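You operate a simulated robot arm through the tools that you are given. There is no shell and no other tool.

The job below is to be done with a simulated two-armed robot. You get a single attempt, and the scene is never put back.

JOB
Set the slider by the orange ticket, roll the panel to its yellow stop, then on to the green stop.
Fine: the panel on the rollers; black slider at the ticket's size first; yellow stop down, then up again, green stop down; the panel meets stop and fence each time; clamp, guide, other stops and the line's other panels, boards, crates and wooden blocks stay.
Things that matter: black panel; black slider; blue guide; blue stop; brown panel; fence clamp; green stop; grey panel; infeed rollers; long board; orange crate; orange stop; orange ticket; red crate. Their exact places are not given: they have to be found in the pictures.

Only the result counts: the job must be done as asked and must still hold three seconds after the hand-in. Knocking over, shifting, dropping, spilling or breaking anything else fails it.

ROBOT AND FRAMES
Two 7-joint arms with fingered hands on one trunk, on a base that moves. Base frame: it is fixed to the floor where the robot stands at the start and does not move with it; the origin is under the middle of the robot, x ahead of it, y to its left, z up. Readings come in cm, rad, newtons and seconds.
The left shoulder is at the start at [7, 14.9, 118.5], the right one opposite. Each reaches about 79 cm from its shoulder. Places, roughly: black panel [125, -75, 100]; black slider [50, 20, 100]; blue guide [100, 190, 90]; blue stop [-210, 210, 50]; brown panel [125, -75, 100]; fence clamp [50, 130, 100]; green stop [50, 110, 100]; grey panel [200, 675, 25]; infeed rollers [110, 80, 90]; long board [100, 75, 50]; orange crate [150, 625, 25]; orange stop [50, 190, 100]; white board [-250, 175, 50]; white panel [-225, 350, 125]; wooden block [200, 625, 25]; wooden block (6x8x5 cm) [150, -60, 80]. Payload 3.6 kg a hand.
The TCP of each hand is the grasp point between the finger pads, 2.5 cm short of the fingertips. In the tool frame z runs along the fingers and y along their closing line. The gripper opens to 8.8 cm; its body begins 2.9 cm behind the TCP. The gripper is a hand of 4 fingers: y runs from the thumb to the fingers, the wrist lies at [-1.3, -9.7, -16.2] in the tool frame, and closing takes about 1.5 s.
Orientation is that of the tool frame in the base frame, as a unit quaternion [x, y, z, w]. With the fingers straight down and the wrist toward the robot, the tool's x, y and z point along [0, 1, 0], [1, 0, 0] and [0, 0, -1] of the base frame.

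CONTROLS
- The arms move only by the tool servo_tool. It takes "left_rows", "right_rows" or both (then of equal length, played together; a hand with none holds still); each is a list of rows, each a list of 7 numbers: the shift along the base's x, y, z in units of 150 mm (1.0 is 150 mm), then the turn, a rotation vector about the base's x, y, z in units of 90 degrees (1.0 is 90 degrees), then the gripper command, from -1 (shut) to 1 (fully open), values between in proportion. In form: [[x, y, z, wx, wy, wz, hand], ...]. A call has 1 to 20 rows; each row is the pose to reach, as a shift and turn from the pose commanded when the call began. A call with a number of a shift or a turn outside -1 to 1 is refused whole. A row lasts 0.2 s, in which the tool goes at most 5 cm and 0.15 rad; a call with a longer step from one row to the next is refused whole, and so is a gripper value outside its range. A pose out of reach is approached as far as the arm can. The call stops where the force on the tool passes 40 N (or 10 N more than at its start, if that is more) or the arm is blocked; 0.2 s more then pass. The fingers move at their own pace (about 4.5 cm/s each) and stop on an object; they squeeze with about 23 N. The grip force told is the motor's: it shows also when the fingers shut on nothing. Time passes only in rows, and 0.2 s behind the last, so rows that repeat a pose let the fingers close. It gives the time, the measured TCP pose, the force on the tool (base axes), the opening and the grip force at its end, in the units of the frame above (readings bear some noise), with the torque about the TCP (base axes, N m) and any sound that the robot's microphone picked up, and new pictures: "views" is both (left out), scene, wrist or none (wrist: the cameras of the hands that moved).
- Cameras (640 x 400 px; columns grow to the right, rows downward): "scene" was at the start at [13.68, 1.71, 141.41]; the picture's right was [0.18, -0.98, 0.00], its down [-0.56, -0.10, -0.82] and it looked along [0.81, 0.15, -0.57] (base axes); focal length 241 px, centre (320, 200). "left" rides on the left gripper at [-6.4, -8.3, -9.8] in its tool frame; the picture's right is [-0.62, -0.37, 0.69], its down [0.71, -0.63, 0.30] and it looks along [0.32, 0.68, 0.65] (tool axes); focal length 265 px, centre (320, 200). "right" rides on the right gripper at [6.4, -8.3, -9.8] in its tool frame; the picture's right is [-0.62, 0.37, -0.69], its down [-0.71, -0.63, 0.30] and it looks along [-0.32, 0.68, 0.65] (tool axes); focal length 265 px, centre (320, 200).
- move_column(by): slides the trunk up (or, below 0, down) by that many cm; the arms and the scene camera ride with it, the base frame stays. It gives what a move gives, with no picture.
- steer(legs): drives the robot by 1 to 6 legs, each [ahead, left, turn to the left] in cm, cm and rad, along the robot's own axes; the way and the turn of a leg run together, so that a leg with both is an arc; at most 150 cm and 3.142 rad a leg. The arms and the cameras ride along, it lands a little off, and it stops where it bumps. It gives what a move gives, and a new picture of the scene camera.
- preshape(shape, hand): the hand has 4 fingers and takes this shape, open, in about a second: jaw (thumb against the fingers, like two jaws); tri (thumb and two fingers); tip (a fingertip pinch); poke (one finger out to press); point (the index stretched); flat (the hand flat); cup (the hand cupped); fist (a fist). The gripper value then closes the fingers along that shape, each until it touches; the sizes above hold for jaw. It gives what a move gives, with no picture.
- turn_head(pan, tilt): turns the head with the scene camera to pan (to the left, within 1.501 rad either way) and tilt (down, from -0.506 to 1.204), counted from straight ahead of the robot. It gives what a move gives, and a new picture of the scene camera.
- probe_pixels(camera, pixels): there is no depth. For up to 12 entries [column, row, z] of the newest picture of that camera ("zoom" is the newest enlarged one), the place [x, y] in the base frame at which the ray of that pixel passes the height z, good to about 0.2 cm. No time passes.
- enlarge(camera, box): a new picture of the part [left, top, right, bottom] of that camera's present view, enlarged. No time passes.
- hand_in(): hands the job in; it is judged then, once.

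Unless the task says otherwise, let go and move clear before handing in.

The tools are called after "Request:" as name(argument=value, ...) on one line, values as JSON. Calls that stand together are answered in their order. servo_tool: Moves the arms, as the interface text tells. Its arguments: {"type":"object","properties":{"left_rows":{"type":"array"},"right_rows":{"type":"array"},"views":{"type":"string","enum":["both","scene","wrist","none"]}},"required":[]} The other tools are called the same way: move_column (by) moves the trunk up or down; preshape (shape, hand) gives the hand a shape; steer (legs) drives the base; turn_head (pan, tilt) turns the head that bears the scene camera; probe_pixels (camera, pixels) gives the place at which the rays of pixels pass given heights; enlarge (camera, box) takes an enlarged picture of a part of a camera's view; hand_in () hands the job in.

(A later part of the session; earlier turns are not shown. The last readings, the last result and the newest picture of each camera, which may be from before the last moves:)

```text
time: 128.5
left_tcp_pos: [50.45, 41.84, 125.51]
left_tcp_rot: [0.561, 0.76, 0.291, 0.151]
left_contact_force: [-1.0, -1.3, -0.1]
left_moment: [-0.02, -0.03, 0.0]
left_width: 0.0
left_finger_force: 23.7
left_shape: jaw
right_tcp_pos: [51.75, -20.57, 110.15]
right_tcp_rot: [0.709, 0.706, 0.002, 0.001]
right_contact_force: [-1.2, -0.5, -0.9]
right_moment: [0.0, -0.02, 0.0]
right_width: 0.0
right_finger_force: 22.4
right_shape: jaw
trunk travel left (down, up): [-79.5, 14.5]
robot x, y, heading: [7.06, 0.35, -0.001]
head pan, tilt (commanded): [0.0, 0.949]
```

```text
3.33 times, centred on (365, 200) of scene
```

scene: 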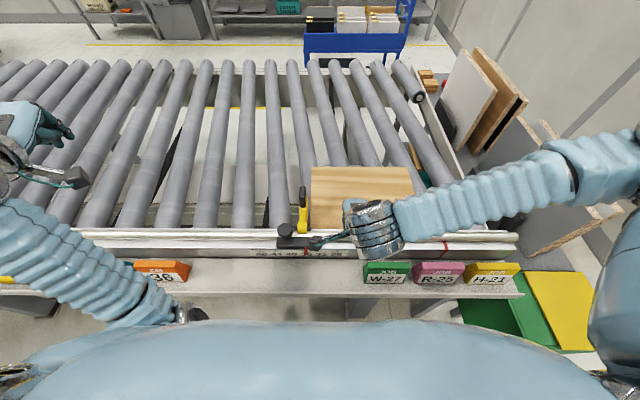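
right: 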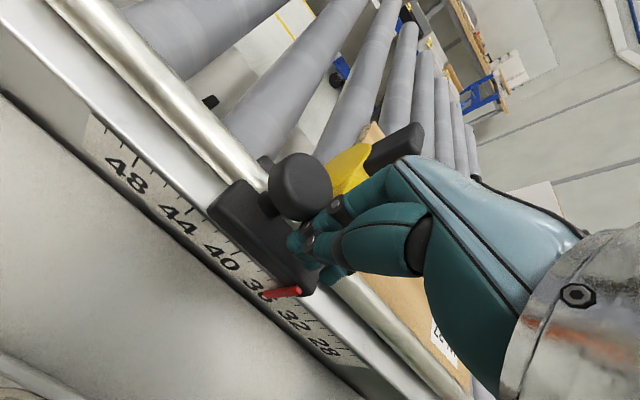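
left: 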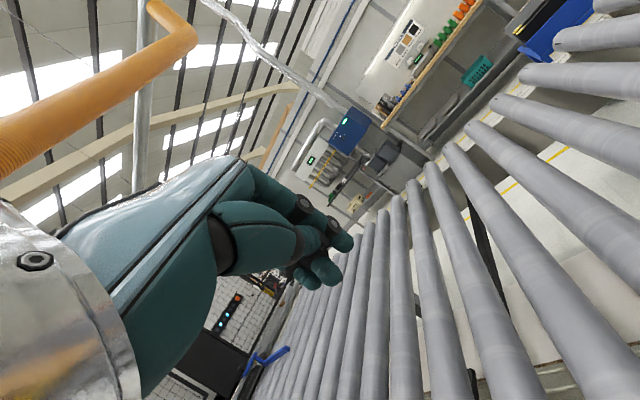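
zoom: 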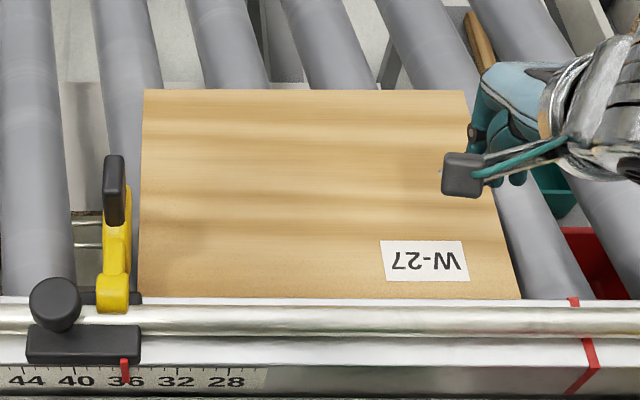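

The gap to the stop is about 0.7 cm and the panel's edges look square to the fence. I'll go behind the trailing edge again and close that gap.

Request:
servo_tool(right_rows=[[0.1, -0.2, 0, 0, 0, 0, -1], [0.2, -0.45, 0, 0, 0, 0, -1], [0.3, -0.7, 0, 0, 0, 0, -1], [0.4, -0.9, 0, 0, 0, 0, -1], [0.49, -1.0, 0, 0, 0, 0, -1], [0.49, -1.0, -0.2, 0, 0, 0, -1], [0.49, -1.0, -0.45, 0, 0, 0, -1], [0.49, -1.0, -0.7, 0, 0, 0, -1]], views="none")

Request:
servo_tool(right_rows=[[0, 0, -0.2, 0, 0, 0, -1], [0, 0, -0.35, 0, 0, 0, -1], [0, 0, -0.42, 0, 0, 0, -1], [0, 0, -0.44, 0, 0, 0, -1], [0, 0.05, -0.44, 0, 0, 0, -1], [0, 0.1, -0.44, 0, 0, 0, -1], [0, 0.15, -0.44, 0, 0, 0, -1], [0, 0.19, -0.44, 0, 0, 0, -1], [0, 0.22, -0.44, 0, 0, 0, -1], [0, 0.25, -0.44, 0, 0, 0, -1]], views="both")

```text
time: 130.3
left_tcp_pos: [50.54, 41.81, 125.47]
left_tcp_rot: [0.561, 0.76, 0.291, 0.151]
left_contact_force: [-0.4, -0.2, 0.7]
left_moment: [0.01, 0.03, 0.0]
left_width: 0.0
left_finger_force: 23.1
left_shape: jaw
right_tcp_pos: [59.05, -35.5, 99.57]
right_tcp_rot: [0.709, 0.705, 0.002, 0.0]
right_contact_force: [-0.4, 0.7, -0.9]
right_moment: [0.0, -0.02, 0.04]
right_width: 0.0
right_finger_force: 23.4
right_shape: jaw
trunk travel left (down, up): [-79.5, 14.5]
robot x, y, heading: [7.17, 0.23, 0.003]
head pan, tilt (commanded): [0.0, 0.949]
```

```text
time: 132.5
left_tcp_pos: [50.36, 41.92, 125.57]
left_tcp_rot: [0.561, 0.76, 0.291, 0.152]
left_contact_force: [0.2, -0.7, 0.3]
left_moment: [0.0, 0.02, -0.01]
left_width: 0.0
left_finger_force: 22.8
left_shape: jaw
right_tcp_pos: [58.83, -31.78, 93.1]
right_tcp_rot: [0.708, 0.706, 0.002, 0.001]
right_contact_force: [0.4, 0.3, -1.2]
right_moment: [0.0, -0.01, 0.01]
right_width: 0.01
right_finger_force: 23.1
right_shape: jaw
trunk travel left (down, up): [-79.5, 14.5]
robot x, y, heading: [7.1, 0.18, -0.001]
head pan, tilt (commanded): [0.0, 0.949]
```

scene: 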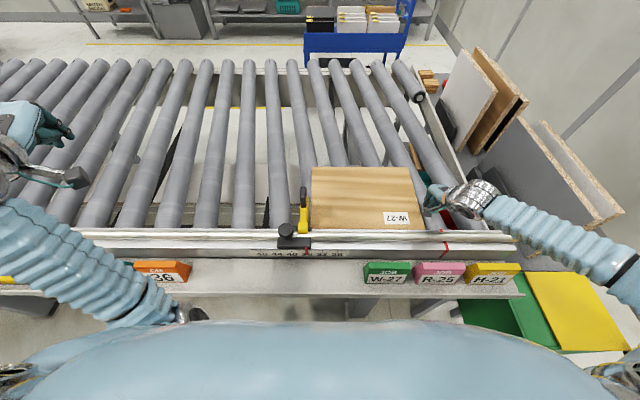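
right: 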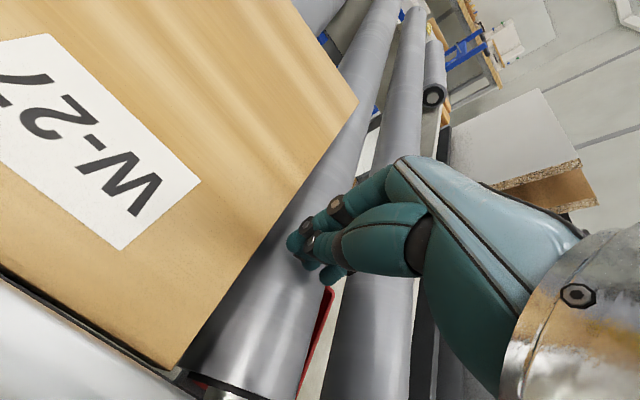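

I'll creep forward to the panel edge and the stop.

Request:
servo_tool(right_rows=[[0, 0.02, 0, 0, 0, 0, -1], [0, 0.04, 0, 0, 0, 0, -1], [0, 0.055, 0, 0, 0, 0, -1], [0, 0.07, 0, 0, 0, 0, -1], [0, 0.08, 0, 0, 0, 0, -1], [0, 0.09, 0, 0, 0, 0, -1], [0, 0.1, 0, 0, 0, 0, -1], [0, 0.11, 0, 0, 0, 0, -1]], views="scene")

Request:
enlarge(camera="scene", box=[270, 170, 370, 260])

```text
time: 134.3
left_tcp_pos: [50.47, 41.85, 125.49]
left_tcp_rot: [0.561, 0.76, 0.291, 0.151]
left_contact_force: [0.3, 0.3, -0.4]
left_moment: [-0.03, 0.03, 0.03]
left_width: 0.0
left_finger_force: 22.2
left_shape: jaw
right_tcp_pos: [58.86, -30.07, 93.01]
right_tcp_rot: [0.708, 0.706, 0.002, 0.0]
right_contact_force: [0.6, 0.0, -0.6]
right_moment: [-0.02, -0.01, 0.0]
right_width: 0.01
right_finger_force: 23.8
right_shape: jaw
trunk travel left (down, up): [-79.5, 14.5]
robot x, y, heading: [7.24, -0.21, 0.002]
head pan, tilt (commanded): [0.0, 0.949]
```

scene: 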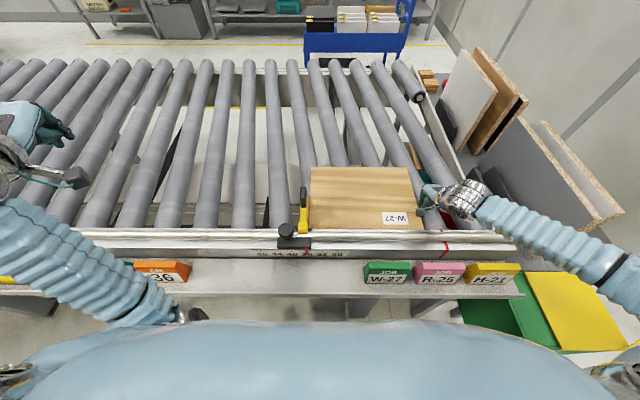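

```text
4.44 times, centred on (320, 215) of scene
```

zoom: 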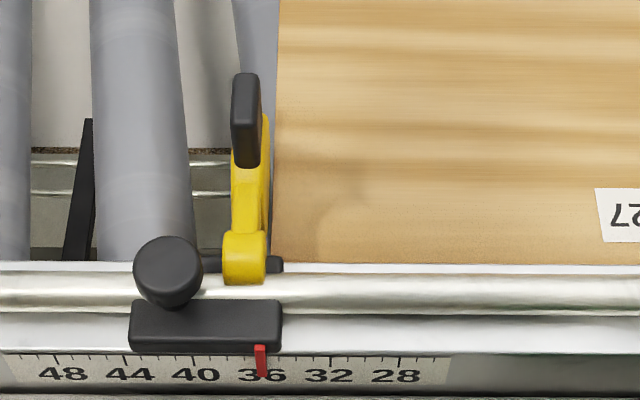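

About 0.3 cm remains. A few more tiny steps.

Request:
servo_tool(right_rows=[[0, 0.008, 0, 0, 0, 0, -1], [0, 0.016, 0, 0, 0, 0, -1], [0, 0.024, 0, 0, 0, 0, -1], [0, 0.032, 0, 0, 0, 0, -1], [0, 0.036, 0, 0, 0, 0, -1], [0, 0.036, 0, 0, 0, 0, -1]], views="none")

Request:
enlarge(camera="scene", box=[270, 170, 370, 260])

Request:
enlarge(camera="right", box=[0, 260, 240, 400])

```text
time: 135.7
left_tcp_pos: [50.36, 41.84, 125.47]
left_tcp_rot: [0.561, 0.76, 0.292, 0.151]
left_contact_force: [-0.8, 0.0, 0.9]
left_moment: [0.02, -0.05, -0.04]
left_width: 0.0
left_finger_force: 23.5
left_shape: jaw
right_tcp_pos: [58.9, -29.61, 93.03]
right_tcp_rot: [0.709, 0.705, 0.002, 0.0]
right_contact_force: [-0.5, -5.3, 0.5]
right_moment: [-0.07, -0.01, -0.03]
right_width: 0.0
right_finger_force: 23.5
right_shape: jaw
trunk travel left (down, up): [-79.5, 14.5]
robot x, y, heading: [7.11, 0.22, 0.003]
head pan, tilt (commanded): [0.0, 0.949]
```

```text
4.44 times, centred on (320, 215) of scene
```

zoom: 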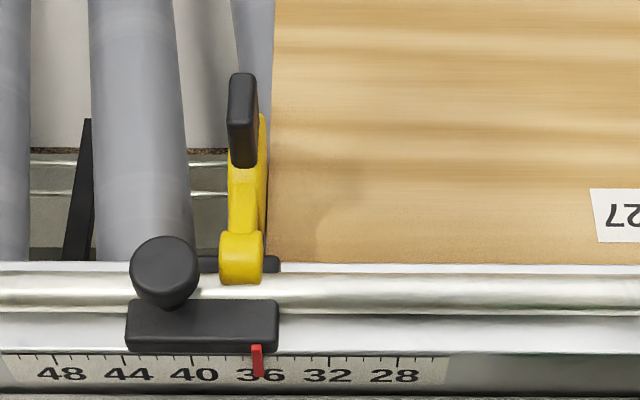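

```text
2.67 times, centred on (120, 330) of right
```

zoom: 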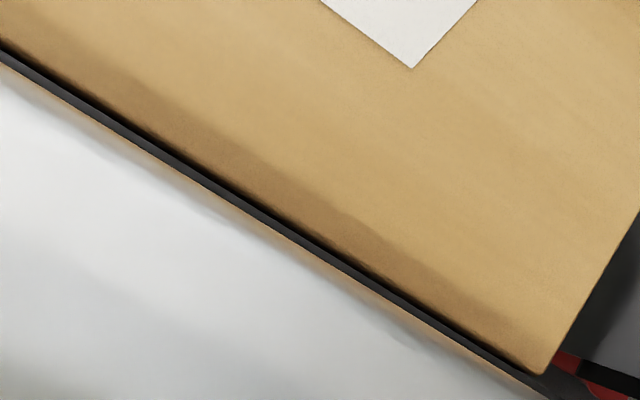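

The y reaction is -5.3 N, so the panel is firmly on the stop; the slider reads about 36.1 and the fence line is even. Now I'll withdraw and go to the far side of the yellow handle.

Request:
servo_tool(right_rows=[[0, -0.08, 0, 0, 0, 0, -1], [0, -0.15, 0.1, 0, 0, 0, -1], [0, -0.15, 0.35, 0, 0, 0, -1], [0, -0.1, 0.65, 0, 0, 0, -1], [0.05, 0.05, 0.9, 0, 0, 0, -1], [0.1, 0.25, 1.0, 0, 0, 0, -1], [0.15, 0.5, 1.0, 0, 0, 0, -1], [0.2, 0.75, 1.0, 0, 0, 0, -1], [0.25, 1.0, 1.0, 0, 0, 0, -1]], views="none")

Request:
servo_tool(right_rows=[[0.0, 0.25, 0.2, 0, 0, 0, -1], [0.0, 0.5, 0.25, 0, 0, 0, -1], [0.0, 0.75, 0.25, 0, 0, 0, -1], [0.0, 1.0, 0.25, 0, 0, 0, -1]], views="none")

Request:
servo_tool(right_rows=[[0.0, 0.1, 0.0, 0, 0, 0, -1], [0.0, 0.25, 0.0, 0, 0, 0, -1], [0.0, 0.3, 0.0, 0, 0, 0, -1]], views="both")

Request:
enlarge(camera="scene", box=[250, 120, 400, 260])

```text
time: 137.7
left_tcp_pos: [50.51, 42.0, 125.33]
left_tcp_rot: [0.561, 0.76, 0.289, 0.151]
left_contact_force: [-0.2, -0.1, -0.5]
left_moment: [-0.01, -0.02, -0.05]
left_width: 0.0
left_finger_force: 22.9
left_shape: jaw
right_tcp_pos: [62.61, -14.4, 108.01]
right_tcp_rot: [0.709, 0.705, 0.0, 0.001]
right_contact_force: [-0.6, 0.5, -0.3]
right_moment: [0.01, -0.03, 0.02]
right_width: 0.0
right_finger_force: 23.3
right_shape: jaw
trunk travel left (down, up): [-79.5, 14.5]
robot x, y, heading: [7.47, 0.01, 0.001]
head pan, tilt (commanded): [0.0, 0.949]
```

```text
time: 138.7
left_tcp_pos: [50.42, 41.99, 125.37]
left_tcp_rot: [0.561, 0.76, 0.29, 0.152]
left_contact_force: [1.2, 0.0, -0.1]
left_moment: [-0.03, -0.01, -0.04]
left_width: 0.01
left_finger_force: 23.3
left_shape: jaw
right_tcp_pos: [62.53, 0.76, 111.8]
right_tcp_rot: [0.709, 0.705, 0.002, 0.001]
right_contact_force: [0.7, -0.9, -0.2]
right_moment: [0.0, 0.01, -0.05]
right_width: 0.0
right_finger_force: 23.2
right_shape: jaw
trunk travel left (down, up): [-79.5, 14.5]
robot x, y, heading: [7.31, -0.07, 0.0]
head pan, tilt (commanded): [0.0, 0.949]
```

```text
time: 139.5
left_tcp_pos: [50.41, 41.89, 125.5]
left_tcp_rot: [0.561, 0.76, 0.29, 0.151]
left_contact_force: [0.1, 0.7, 0.0]
left_moment: [0.02, 0.02, -0.01]
left_width: 0.0
left_finger_force: 23.2
left_shape: jaw
right_tcp_pos: [62.55, 5.09, 111.76]
right_tcp_rot: [0.709, 0.705, 0.001, 0.0]
right_contact_force: [0.2, 0.5, 0.4]
right_moment: [-0.01, 0.01, -0.02]
right_width: 0.0
right_finger_force: 22.8
right_shape: jaw
trunk travel left (down, up): [-79.5, 14.5]
robot x, y, heading: [7.62, -0.24, 0.003]
head pan, tilt (commanded): [0.0, 0.949]
```

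scene: 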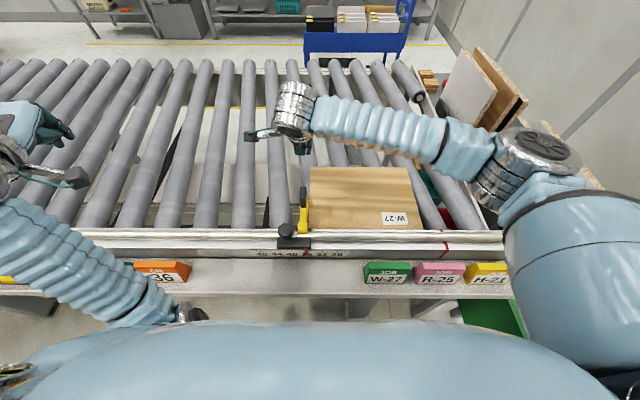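
right: 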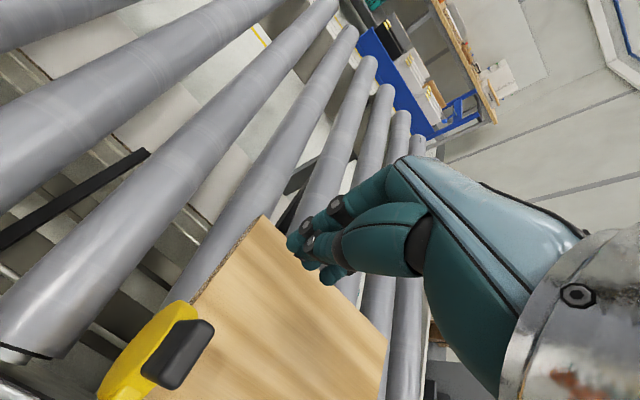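

```text
2.86 times, centred on (325, 190) of scene
```

zoom: 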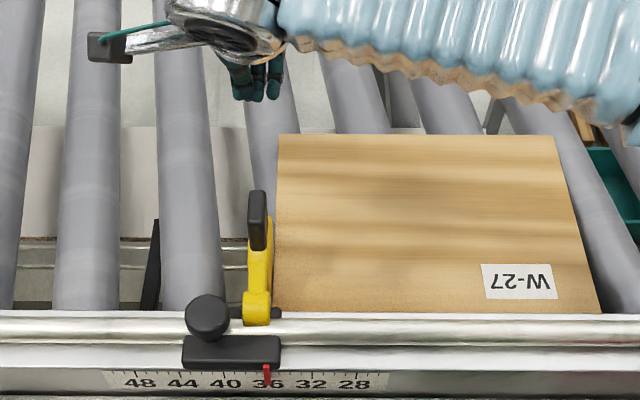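

The fingers are in line with the handle in y. I'll lower behind it to tips ≈ z 100.

Request:
servo_tool(right_rows=[[0.0, 0.0, -0.15, 0, 0, 0, -1], [0.0, 0.0, -0.35, 0, 0, 0, -1], [0.0, 0.0, -0.5, 0, 0, 0, -1], [0.0, 0.0, -0.6, 0, 0, 0, -1], [0.0, 0.0, -0.62, 0, 0, 0, -1], [-0.1, 0.0, -0.62, 0, 0, 0, -1], [-0.2, 0.0, -0.62, 0, 0, 0, -1], [-0.27, 0.0, -0.62, 0, 0, 0, -1], [-0.3, 0.0, -0.62, 0, 0, 0, -1]], views="both")

Request:
enlarge(camera="right", box=[80, 160, 400, 400])

```text
time: 141.5
left_tcp_pos: [50.6, 41.88, 125.31]
left_tcp_rot: [0.562, 0.76, 0.291, 0.151]
left_contact_force: [-0.2, -0.2, -0.6]
left_moment: [-0.02, -0.01, -0.02]
left_width: 0.02
left_finger_force: 23.3
left_shape: jaw
right_tcp_pos: [58.72, 5.08, 102.75]
right_tcp_rot: [0.71, 0.704, 0.004, 0.002]
right_contact_force: [20.5, 1.4, 11.6]
right_moment: [0.0, -0.06, 0.06]
right_width: 0.0
right_finger_force: 23.0
right_shape: jaw
trunk travel left (down, up): [-79.5, 14.5]
robot x, y, heading: [7.31, 0.36, -0.003]
head pan, tilt (commanded): [0.0, 0.949]
```

scene: 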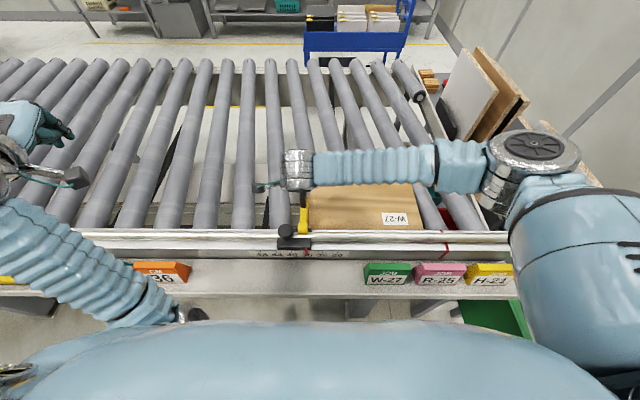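
right: 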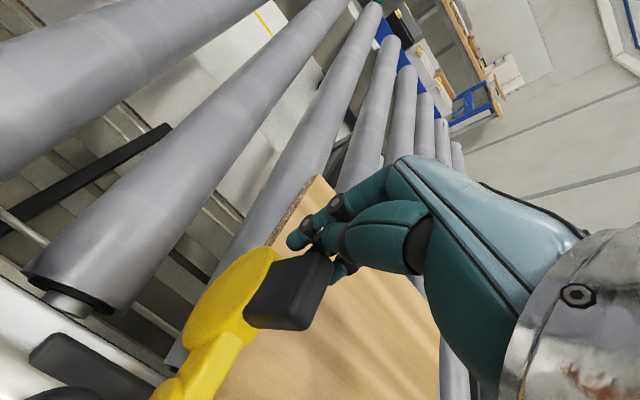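

```text
1.67 times, centred on (240, 280) of right
```

zoom: 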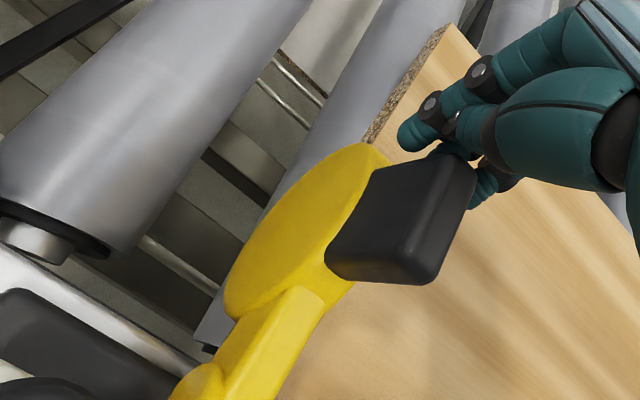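

Good contact: the thumb is behind the handle (20 N toward me, 12 N up). I'll follow the handle's arc, rising a bit faster than before.

Request:
servo_tool(right_rows=[[0.0, 0.0, 0.03, 0, 0, 0, -1], [-0.048, 0.0, 0.06, 0, 0, 0, -1], [-0.097, 0.0, 0.095, 0, 0, 0, -1], [-0.151, 0.0, 0.127, 0, 0, 0, -1], [-0.207, 0.0, 0.153, 0, 0, 0, -1], [-0.265, 0.0, 0.174, 0, 0, 0, -1]], views="wrist")

Request:
enlarge(camera="right", box=[80, 160, 400, 400])

Request:
enlarge(camera="scene", box=[250, 150, 400, 270])

```text
time: 142.8
left_tcp_pos: [50.38, 41.82, 125.58]
left_tcp_rot: [0.561, 0.76, 0.291, 0.153]
left_contact_force: [0.3, -0.2, 0.0]
left_moment: [0.02, 0.01, 0.03]
left_width: 0.01
left_finger_force: 22.8
left_shape: jaw
right_tcp_pos: [55.51, 5.01, 105.94]
right_tcp_rot: [0.711, 0.703, 0.018, 0.01]
right_contact_force: [13.1, 1.2, 12.7]
right_moment: [-0.17, -0.44, 0.15]
right_width: 0.0
right_finger_force: 23.0
right_shape: jaw
trunk travel left (down, up): [-79.5, 14.5]
robot x, y, heading: [7.3, -0.26, -0.002]
head pan, tilt (commanded): [0.0, 0.949]
stopped in row 6 (right hand): the force on the tool passed its limit at 40 N (the readings are from after the stop); the commanded pose is now the measured one
```

right: 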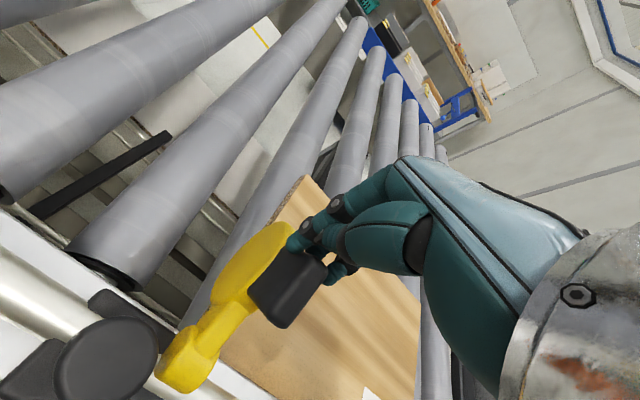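

```text
1.67 times, centred on (240, 280) of right
```

zoom: 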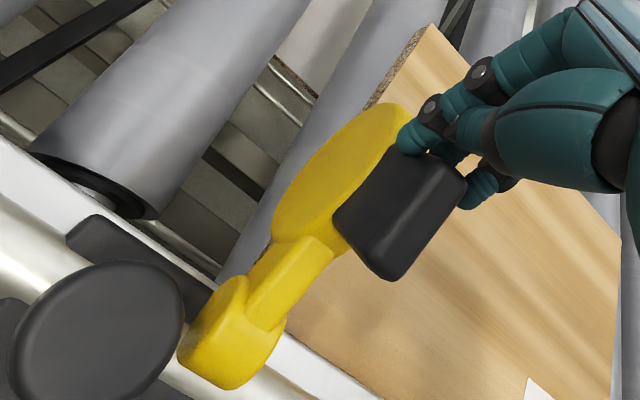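

```text
3.33 times, centred on (325, 210) of scene
```

zoom: 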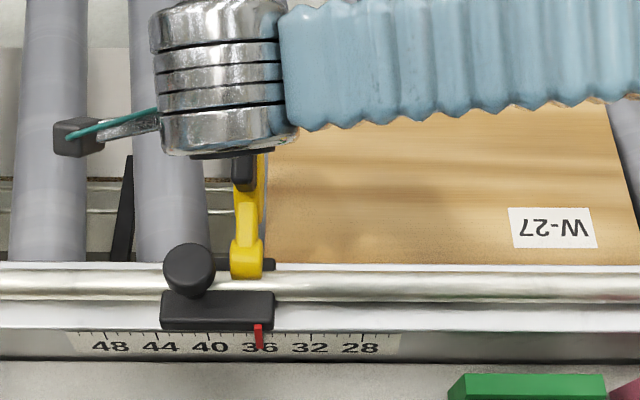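

The handle is turning now. I'll continue the arc from here.

Request:
servo_tool(right_rows=[[0.0, 0.0, 0.03, 0, 0, 0, -1], [-0.04, 0.0, 0.06, 0, 0, 0, -1], [-0.09, 0.0, 0.085, 0, 0, 0, -1], [-0.14, 0.0, 0.105, 0, 0, 0, -1], [-0.19, 0.0, 0.12, 0, 0, 0, -1], [-0.24, 0.0, 0.13, 0, 0, 0, -1], [-0.29, 0.0, 0.135, 0, 0, 0, -1]], views="wrist")

Request:
enlarge(camera="right", box=[80, 160, 400, 400])

Request:
enlarge(camera="scene", box=[250, 150, 400, 270])

```text
time: 144.4
left_tcp_pos: [50.34, 41.76, 125.41]
left_tcp_rot: [0.561, 0.76, 0.291, 0.152]
left_contact_force: [0.2, 0.5, -0.5]
left_moment: [-0.01, 0.01, 0.01]
left_width: 0.0
left_finger_force: 22.5
left_shape: jaw
right_tcp_pos: [50.85, 5.06, 107.73]
right_tcp_rot: [0.71, 0.704, 0.012, 0.007]
right_contact_force: [2.8, -1.5, 18.3]
right_moment: [-0.14, -0.1, 0.05]
right_width: 0.0
right_finger_force: 23.2
right_shape: jaw
trunk travel left (down, up): [-79.5, 14.5]
robot x, y, heading: [7.39, -0.17, 0.0]
head pan, tilt (commanded): [0.0, 0.949]
```

right: 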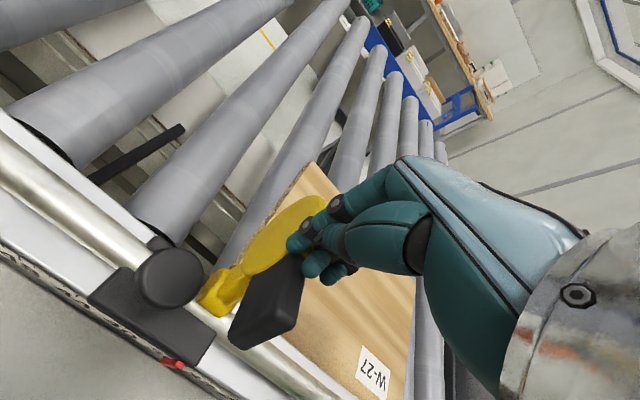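

```text
1.67 times, centred on (240, 280) of right
```

zoom: 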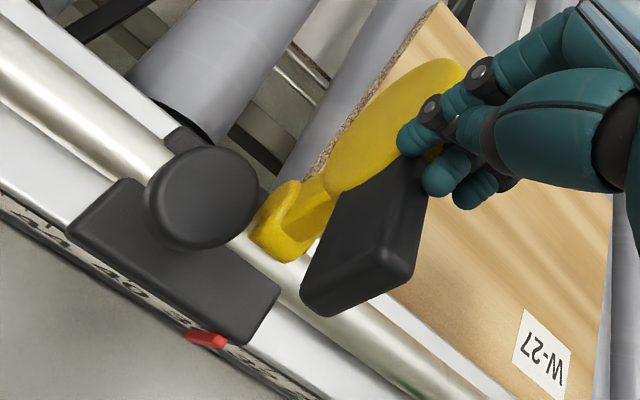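

```text
3.33 times, centred on (325, 210) of scene
```

zoom: 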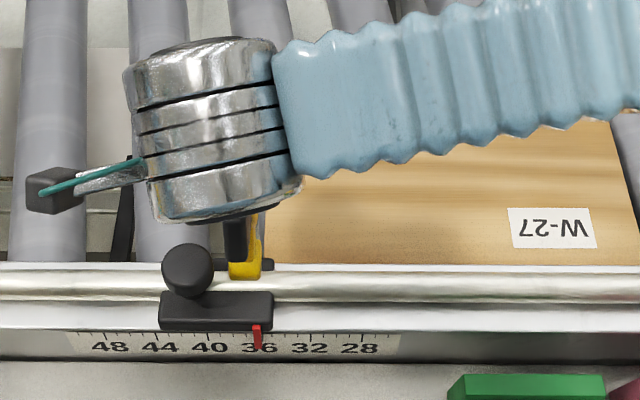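

The handle is past 45° and leaning toward me. I'll keep going toward me, then press down on it to finish.

Request:
servo_tool(right_rows=[[-0.05, 0.0, 0.02, 0, 0, 0, -1], [-0.11, 0.0, 0.02, 0, 0, 0, -1], [-0.17, 0.0, 0.02, 0, 0, 0, -1], [-0.23, 0.0, 0.01, 0, 0, 0, -1], [-0.29, 0.0, 0.0, 0, 0, 0, -1], [-0.34, 0.0, -0.03, 0, 0, 0, -1], [-0.38, 0.0, -0.06, 0, 0, 0, -1]], views="wrist")

Request:
enlarge(camera="right", box=[80, 160, 400, 400])

Request:
enlarge(camera="scene", box=[250, 150, 400, 270])

```text
time: 146.0
left_tcp_pos: [50.22, 41.89, 125.6]
left_tcp_rot: [0.56, 0.76, 0.291, 0.152]
left_contact_force: [0.1, 0.5, 0.1]
left_moment: [0.0, -0.02, -0.01]
left_width: 0.0
left_finger_force: 22.2
left_shape: jaw
right_tcp_pos: [45.0, 5.1, 106.89]
right_tcp_rot: [0.71, 0.705, 0.012, 0.007]
right_contact_force: [-1.1, 0.9, 2.8]
right_moment: [0.0, -0.05, 0.0]
right_width: 0.03
right_finger_force: 22.7
right_shape: jaw
trunk travel left (down, up): [-79.5, 14.5]
robot x, y, heading: [7.28, 0.12, -0.003]
head pan, tilt (commanded): [0.0, 0.949]
```

right: 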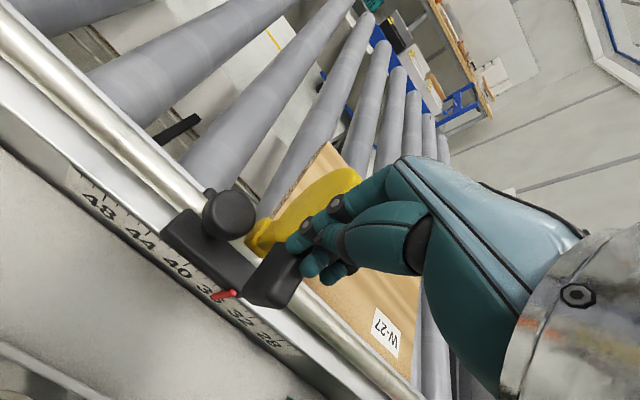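

```text
1.67 times, centred on (240, 280) of right
```

zoom: 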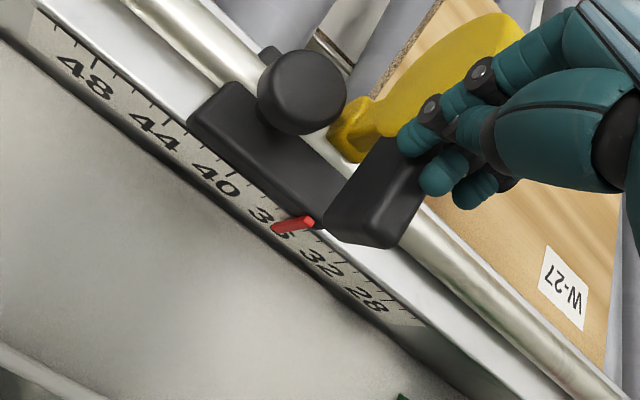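

```text
3.33 times, centred on (325, 210) of scene
```

zoom: 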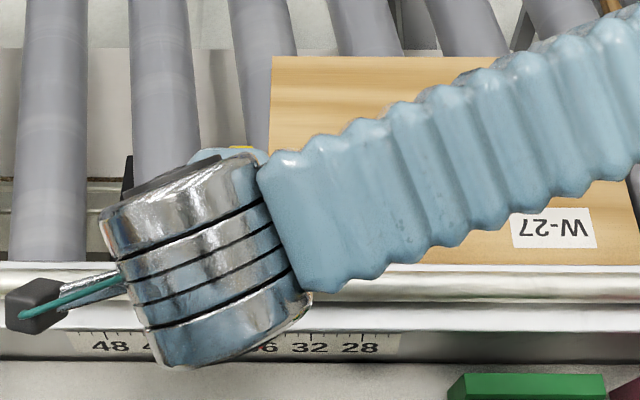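

The disc looks raised again. I'll lift the hand away and check the stop and the slider.

Request:
servo_tool(right_rows=[[0.0, 0.0, 0.1, 0, 0, 0, -1], [0.0, 0.0, 0.35, 0, 0, 0, -1], [0.0, -0.2, 0.6, 0, 0, 0, -1], [0.1, -0.45, 0.7, 0, 0, 0, -1], [0.3, -0.7, 0.7, 0, 0, 0, -1], [0.5, -0.95, 0.7, 0, 0, 0, -1]], views="both")

Request:
enlarge(camera="scene", box=[250, 150, 400, 270])

```text
time: 147.4
left_tcp_pos: [50.44, 41.71, 125.55]
left_tcp_rot: [0.561, 0.76, 0.292, 0.151]
left_contact_force: [0.7, 1.3, -0.3]
left_moment: [0.0, -0.03, 0.0]
left_width: 0.0
left_finger_force: 23.0
left_shape: jaw
right_tcp_pos: [52.54, -9.48, 117.24]
right_tcp_rot: [0.709, 0.706, 0.013, 0.006]
right_contact_force: [0.9, -0.4, 0.4]
right_moment: [0.02, -0.01, 0.03]
right_width: 0.01
right_finger_force: 22.8
right_shape: jaw
trunk travel left (down, up): [-79.5, 14.5]
robot x, y, heading: [7.5, 0.09, 0.002]
head pan, tilt (commanded): [0.0, 0.949]
```

scene: 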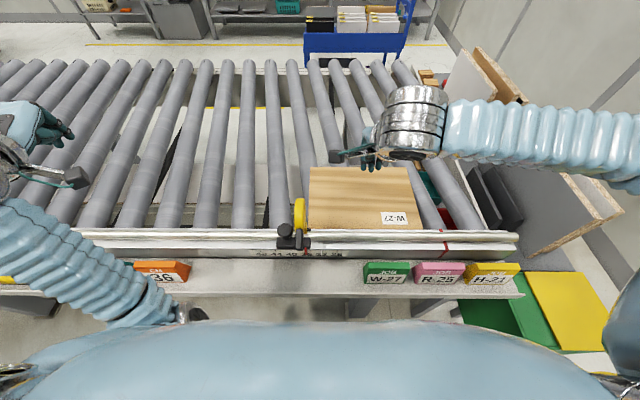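
right: 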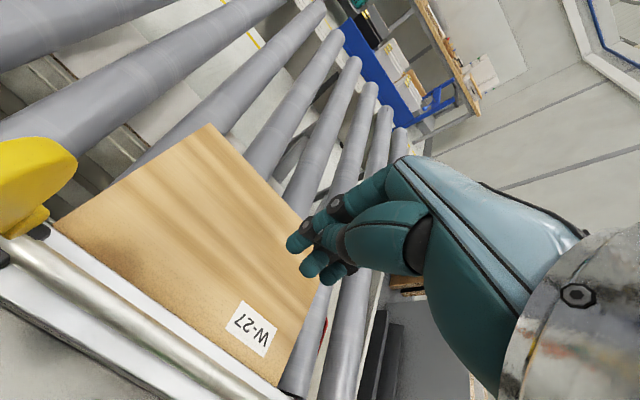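

```text
3.33 times, centred on (325, 210) of scene
```

zoom: 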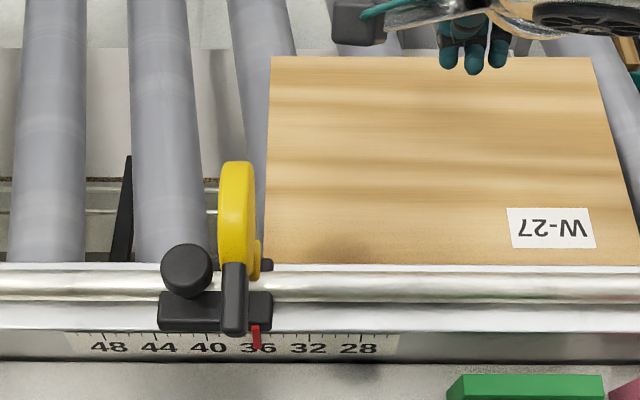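

The yellow stop is up again and the slider still reads 36. Before driving left, I'll check where the parked left elbow is, so it clears the clamp's red lever.

Request:
turn_head(pan=0.6, tilt=1.1)

Request:
probe_pixels(camera="scene", pixels=[[250, 230, 100], [250, 230, 110]])

```text
time: 148.4
left_tcp_pos: [50.3, 42.03, 125.55]
left_tcp_rot: [0.561, 0.761, 0.29, 0.151]
left_contact_force: [0.2, -0.3, 0.0]
left_moment: [0.02, 0.01, 0.0]
left_width: 0.0
left_finger_force: 23.0
left_shape: jaw
right_tcp_pos: [52.66, -9.13, 117.22]
right_tcp_rot: [0.709, 0.705, 0.011, 0.006]
right_contact_force: [0.4, 0.1, 0.9]
right_moment: [0.0, -0.02, 0.02]
right_width: 0.0
right_finger_force: 23.0
right_shape: jaw
trunk travel left (down, up): [-79.5, 14.5]
robot x, y, heading: [7.68, 0.09, -0.002]
head pan, tilt (commanded): [0.6, 1.1]
```

scene: 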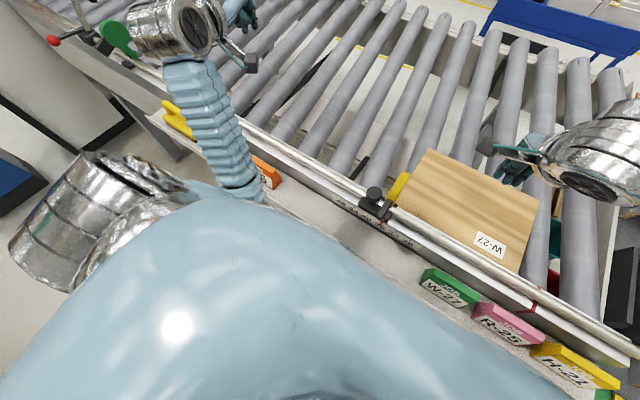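

```text
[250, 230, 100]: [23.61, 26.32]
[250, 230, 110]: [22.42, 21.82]
```

The parked left arm stays near x≈22–28 at the elbow and high elsewhere, so it will clear the clamp. Now I'll push the panel on: hand behind the trailing edge at x≈67, so its camera arm passes clear of the raised yellow disc.

Request:
servo_tool(right_rows=[[0.15, -0.2, 0, 0, 0, 0, -1], [0.35, -0.45, 0, 0, 0, 0, -1], [0.55, -0.7, 0, 0, 0, 0, -1], [0.75, -0.95, 0, 0, 0, 0, -1], [0.95, -1.0, 0, 0, 0, 0, -1]], views="none")

Request:
servo_tool(right_rows=[[0, -0.25, -0.1, 0, 0, 0, -1], [0, -0.5, -0.2, 0, 0, 0, -1], [0, -0.75, -0.3, 0, 0, 0, -1], [0, -0.8, -0.5, 0, 0, 0, -1], [0, -0.8, -0.75, 0, 0, 0, -1], [0, -0.8, -1.0, 0, 0, 0, -1]], views="none")

Request:
turn_head(pan=0.0, tilt=0.95)

```text
time: 149.6
left_tcp_pos: [50.61, 41.99, 125.39]
left_tcp_rot: [0.562, 0.76, 0.289, 0.152]
left_contact_force: [-0.2, 0.4, 0.6]
left_moment: [0.02, 0.04, 0.01]
left_width: 0.0
left_finger_force: 22.6
left_shape: jaw
right_tcp_pos: [67.07, -24.14, 117.2]
right_tcp_rot: [0.71, 0.705, 0.01, 0.006]
right_contact_force: [-0.2, 0.2, 0.2]
right_moment: [-0.01, -0.03, -0.01]
right_width: 0.0
right_finger_force: 23.0
right_shape: jaw
trunk travel left (down, up): [-79.5, 14.5]
robot x, y, heading: [6.81, -0.11, 0.006]
head pan, tilt (commanded): [0.6, 1.1]
```

```text
time: 151.0
left_tcp_pos: [50.37, 41.97, 125.46]
left_tcp_rot: [0.561, 0.76, 0.291, 0.152]
left_contact_force: [-0.4, -0.6, 1.0]
left_moment: [0.01, -0.02, 0.01]
left_width: 0.0
left_finger_force: 22.8
left_shape: jaw
right_tcp_pos: [66.91, -36.04, 102.02]
right_tcp_rot: [0.71, 0.704, 0.012, 0.006]
right_contact_force: [0.6, 0.5, -0.9]
right_moment: [-0.04, 0.0, 0.01]
right_width: 0.0
right_finger_force: 23.1
right_shape: jaw
trunk travel left (down, up): [-79.5, 14.5]
robot x, y, heading: [7.45, 0.05, 0.0]
head pan, tilt (commanded): [0.6, 1.1]
```

```text
time: 152.0
left_tcp_pos: [50.41, 41.92, 125.58]
left_tcp_rot: [0.561, 0.76, 0.291, 0.152]
left_contact_force: [0.3, 0.6, 0.5]
left_moment: [0.01, -0.01, 0.01]
left_width: 0.0
left_finger_force: 22.4
left_shape: jaw
right_tcp_pos: [66.89, -36.07, 102.17]
right_tcp_rot: [0.709, 0.705, 0.012, 0.007]
right_contact_force: [-0.8, 0.1, 0.8]
right_moment: [-0.01, 0.0, 0.0]
right_width: 0.0
right_finger_force: 22.8
right_shape: jaw
trunk travel left (down, up): [-79.5, 14.5]
robot x, y, heading: [7.23, 0.16, 0.003]
head pan, tilt (commanded): [0.0, 0.949]
```

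scene: 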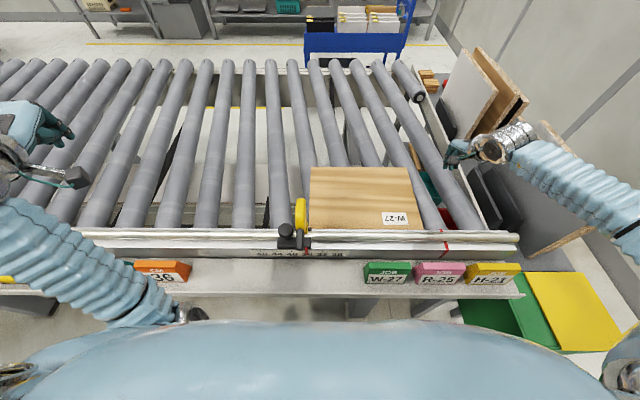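

The hand is behind the panel at (66.9,-36,102). I'll lower it and begin pushing.

Request:
servo_tool(right_rows=[[0, 0.0, -0.2, 0, 0, 0, -1], [0, 0.0, -0.4, 0, 0, 0, -1], [0, 0.0, -0.55, 0, 0, 0, -1], [0, 0.05, -0.6, 0, 0, 0, -1], [0, 0.12, -0.61, 0, 0, 0, -1], [0, 0.19, -0.61, 0, 0, 0, -1], [0, 0.26, -0.61, 0, 0, 0, -1], [0, 0.32, -0.61, 0, 0, 0, -1], [0, 0.38, -0.61, 0, 0, 0, -1], [0, 0.44, -0.61, 0, 0, 0, -1], [0, 0.5, -0.61, 0, 0, 0, -1], [0, 0.56, -0.61, 0, 0, 0, -1], [0, 0.62, -0.61, 0, 0, 0, -1], [0, 0.68, -0.61, 0, 0, 0, -1], [0, 0.74, -0.61, 0, 0, 0, -1], [0, 0.8, -0.61, 0, 0, 0, -1]], views="both")

Request:
enlarge(camera="scene", box=[220, 140, 420, 270])

```text
time: 155.4
left_tcp_pos: [50.35, 41.87, 125.4]
left_tcp_rot: [0.561, 0.76, 0.29, 0.152]
left_contact_force: [0.4, 0.7, 0.1]
left_moment: [0.02, -0.02, 0.02]
left_width: 0.04
left_finger_force: 22.9
left_shape: jaw
right_tcp_pos: [66.94, -24.04, 93.22]
right_tcp_rot: [0.709, 0.705, 0.012, 0.006]
right_contact_force: [-0.9, -0.4, 0.2]
right_moment: [0.01, -0.03, -0.02]
right_width: 0.0
right_finger_force: 22.8
right_shape: jaw
trunk travel left (down, up): [-79.5, 14.5]
robot x, y, heading: [7.42, -0.3, -0.002]
head pan, tilt (commanded): [0.0, 0.949]
```

scene: 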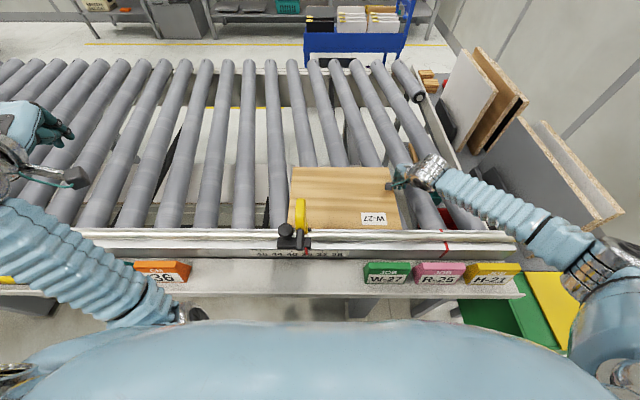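
right: 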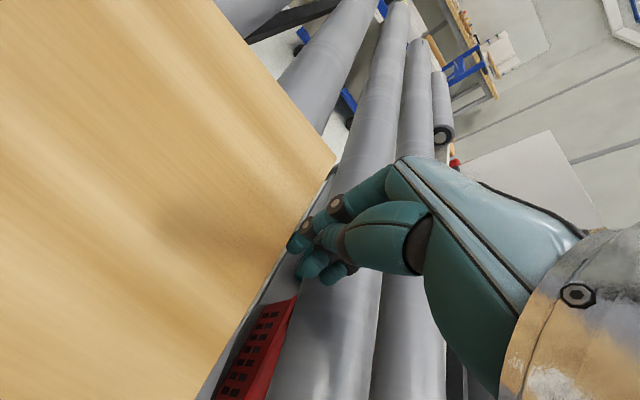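

```text
3.08 times, centred on (320, 205) of scene
```

zoom: 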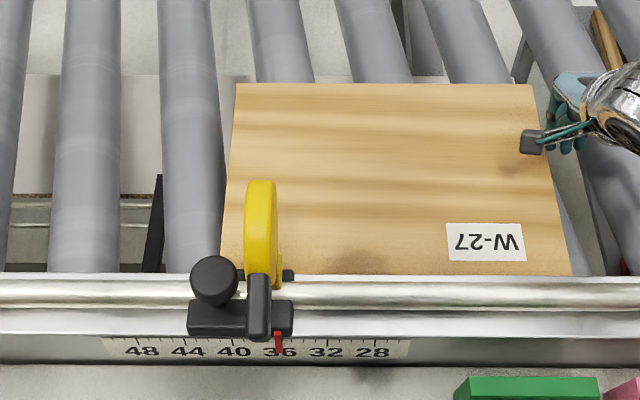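

The panel rolls under the raised yellow stop and stays square. I'll keep pushing.

Request:
servo_tool(right_rows=[[0, 0.06, 0, 0, 0, 0, -1], [0, 0.12, 0, 0, 0, 0, -1], [0, 0.18, 0, 0, 0, 0, -1], [0, 0.24, 0, 0, 0, 0, -1], [0, 0.3, 0, 0, 0, 0, -1], [0, 0.36, 0, 0, 0, 0, -1], [0, 0.42, 0, 0, 0, 0, -1], [0, 0.48, 0, 0, 0, 0, -1], [0, 0.54, 0, 0, 0, 0, -1], [0, 0.6, 0, 0, 0, 0, -1], [0, 0.66, 0, 0, 0, 0, -1], [0, 0.72, 0, 0, 0, 0, -1], [0, 0.78, 0, 0, 0, 0, -1], [0, 0.84, 0, 0, 0, 0, -1], [0, 0.9, 0, 0, 0, 0, -1], [0, 0.95, 0, 0, 0, 0, -1], [0, 1.0, 0, 0, 0, 0, -1]], views="both")

Request:
enlarge(camera="scene", box=[200, 130, 400, 270])

```text
time: 159.0
left_tcp_pos: [50.36, 42.01, 125.45]
left_tcp_rot: [0.561, 0.76, 0.291, 0.152]
left_contact_force: [0.5, 0.4, 1.0]
left_moment: [0.01, 0.06, 0.01]
left_width: 0.02
left_finger_force: 22.7
left_shape: jaw
right_tcp_pos: [66.97, -9.15, 93.16]
right_tcp_rot: [0.709, 0.705, 0.011, 0.007]
right_contact_force: [-0.9, -0.2, -1.0]
right_moment: [-0.02, 0.03, -0.02]
right_width: 0.0
right_finger_force: 23.2
right_shape: jaw
trunk travel left (down, up): [-79.5, 14.5]
robot x, y, heading: [7.36, -0.14, -0.001]
head pan, tilt (commanded): [0.0, 0.949]
```

scene: 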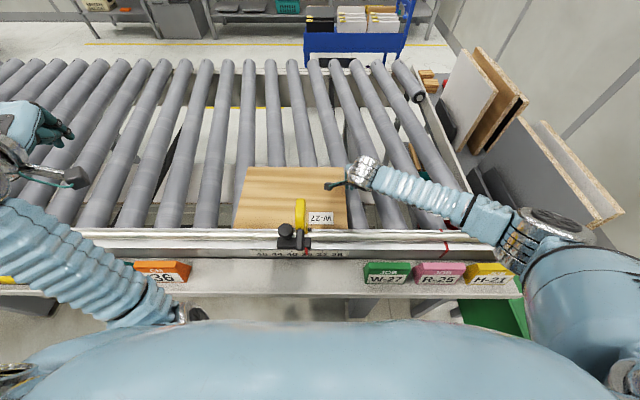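
right: 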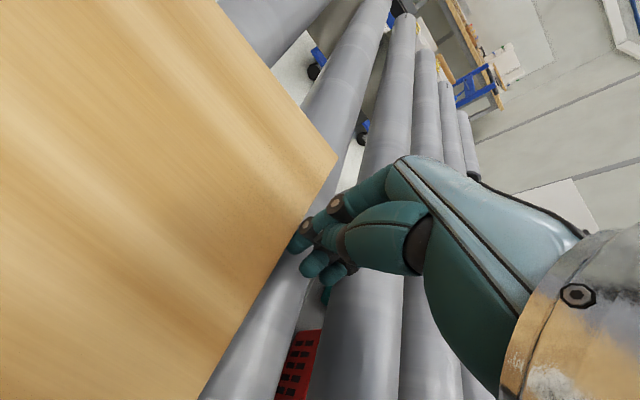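

```text
2.86 times, centred on (300, 200) of scene
```

zoom: 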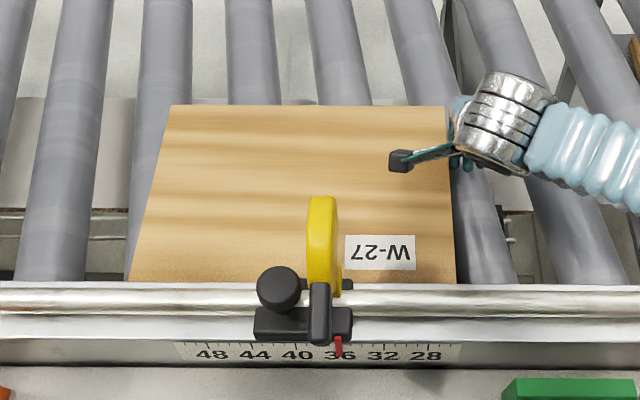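

The panel is now half past the yellow stop. I'll push about 5 cm more, then cross over with the arm raised.

Request:
servo_tool(right_rows=[[0, 0.06, 0, 0, 0, 0, -1], [0, 0.12, 0, 0, 0, 0, -1], [0, 0.18, 0, 0, 0, 0, -1], [0, 0.24, 0, 0, 0, 0, -1], [0, 0.3, 0, 0, 0, 0, -1], [0, 0.34, 0, 0, 0, 0, -1], [0, 0.2, 0, 0, 0, 0, -1], [0, 0.1, 0.15, 0, 0, 0, -1], [0, 0.05, 0.4, 0, 0, 0, -1], [0, 0.0, 0.65, 0, 0, 0, -1], [0, 0.0, 0.9, 0, 0, 0, -1], [0, 0.0, 1.0, 0, 0, 0, -1]], views="scene")

Request:
enlarge(camera="scene", box=[180, 130, 380, 270])

```text
time: 161.6
left_tcp_pos: [50.42, 42.05, 125.48]
left_tcp_rot: [0.561, 0.76, 0.29, 0.152]
left_contact_force: [0.0, 0.8, 1.2]
left_moment: [0.03, -0.01, -0.01]
left_width: 0.0
left_finger_force: 23.4
left_shape: jaw
right_tcp_pos: [66.93, -9.06, 108.12]
right_tcp_rot: [0.709, 0.705, 0.012, 0.007]
right_contact_force: [0.1, -1.0, 0.3]
right_moment: [-0.02, -0.01, 0.0]
right_width: 0.0
right_finger_force: 23.7
right_shape: jaw
trunk travel left (down, up): [-79.5, 14.5]
robot x, y, heading: [7.57, -0.15, -0.003]
head pan, tilt (commanded): [0.0, 0.949]
```

scene: 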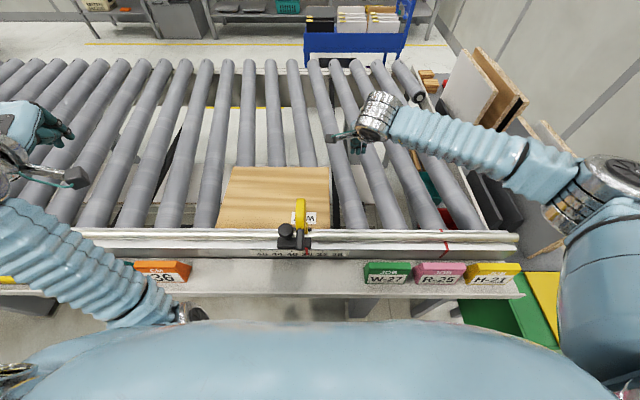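

```text
2.86 times, centred on (280, 200) of scene
```

zoom: 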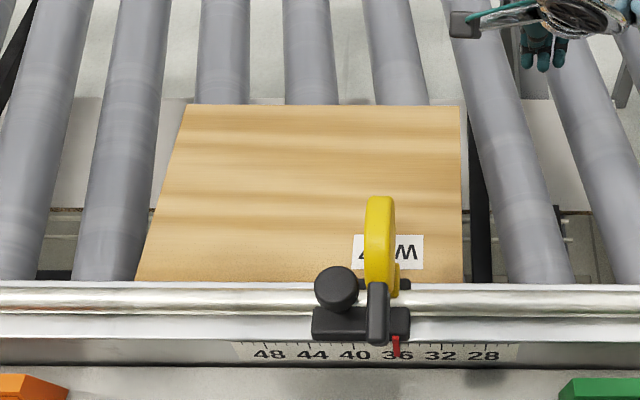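

The panel now spans y≈-3 to 29. I'll raise the right hand well above the yellow stop and drive left 35 cm.

Request:
servo_tool(right_rows=[[0, 0.0, 0.25, 0, 0, 0, -1], [-0.1, 0.0, 0.5, 0, 0, 0, -1], [-0.2, 0.0, 0.75, 0, 0, 0, -1], [-0.2, 0.0, 0.95, 0, 0, 0, -1]], views="none")

Request:
steer(legs=[[0, 35, 0]])

```text
time: 162.6
left_tcp_pos: [50.45, 41.92, 125.43]
left_tcp_rot: [0.561, 0.76, 0.291, 0.152]
left_contact_force: [0.2, 0.2, -0.1]
left_moment: [0.02, -0.05, 0.0]
left_width: 0.0
left_finger_force: 23.0
left_shape: jaw
right_tcp_pos: [63.9, -9.18, 122.3]
right_tcp_rot: [0.709, 0.705, 0.01, 0.007]
right_contact_force: [-0.2, 1.0, -0.2]
right_moment: [0.04, 0.01, 0.01]
right_width: 0.0
right_finger_force: 22.6
right_shape: jaw
trunk travel left (down, up): [-79.5, 14.5]
robot x, y, heading: [6.94, -0.08, -0.01]
head pan, tilt (commanded): [0.0, 0.949]
```

```text
time: 167.7
left_tcp_pos: [50.56, 77.33, 125.51]
left_tcp_rot: [0.561, 0.76, 0.29, 0.152]
left_contact_force: [0.7, -0.7, 0.3]
left_moment: [0.02, 0.01, -0.02]
left_width: 0.01
left_finger_force: 23.0
left_shape: jaw
right_tcp_pos: [63.92, 26.32, 122.39]
right_tcp_rot: [0.71, 0.704, 0.012, 0.008]
right_contact_force: [0.0, 0.9, -0.1]
right_moment: [0.01, 0.0, 0.01]
right_width: 0.0
right_finger_force: 22.6
right_shape: jaw
trunk travel left (down, up): [-79.5, 14.5]
robot x, y, heading: [7.42, 35.42, 0.001]
head pan, tilt (commanded): [0.0, 0.949]
```

scene: 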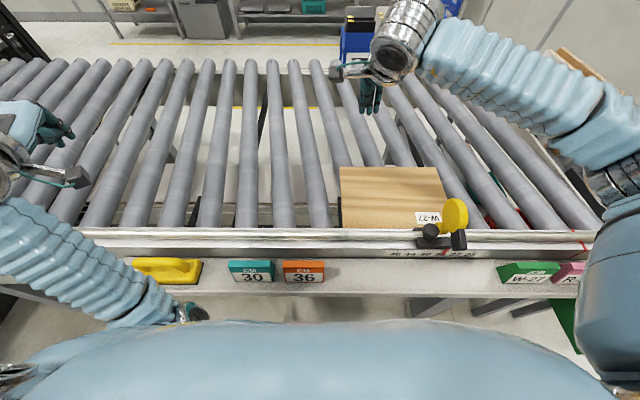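

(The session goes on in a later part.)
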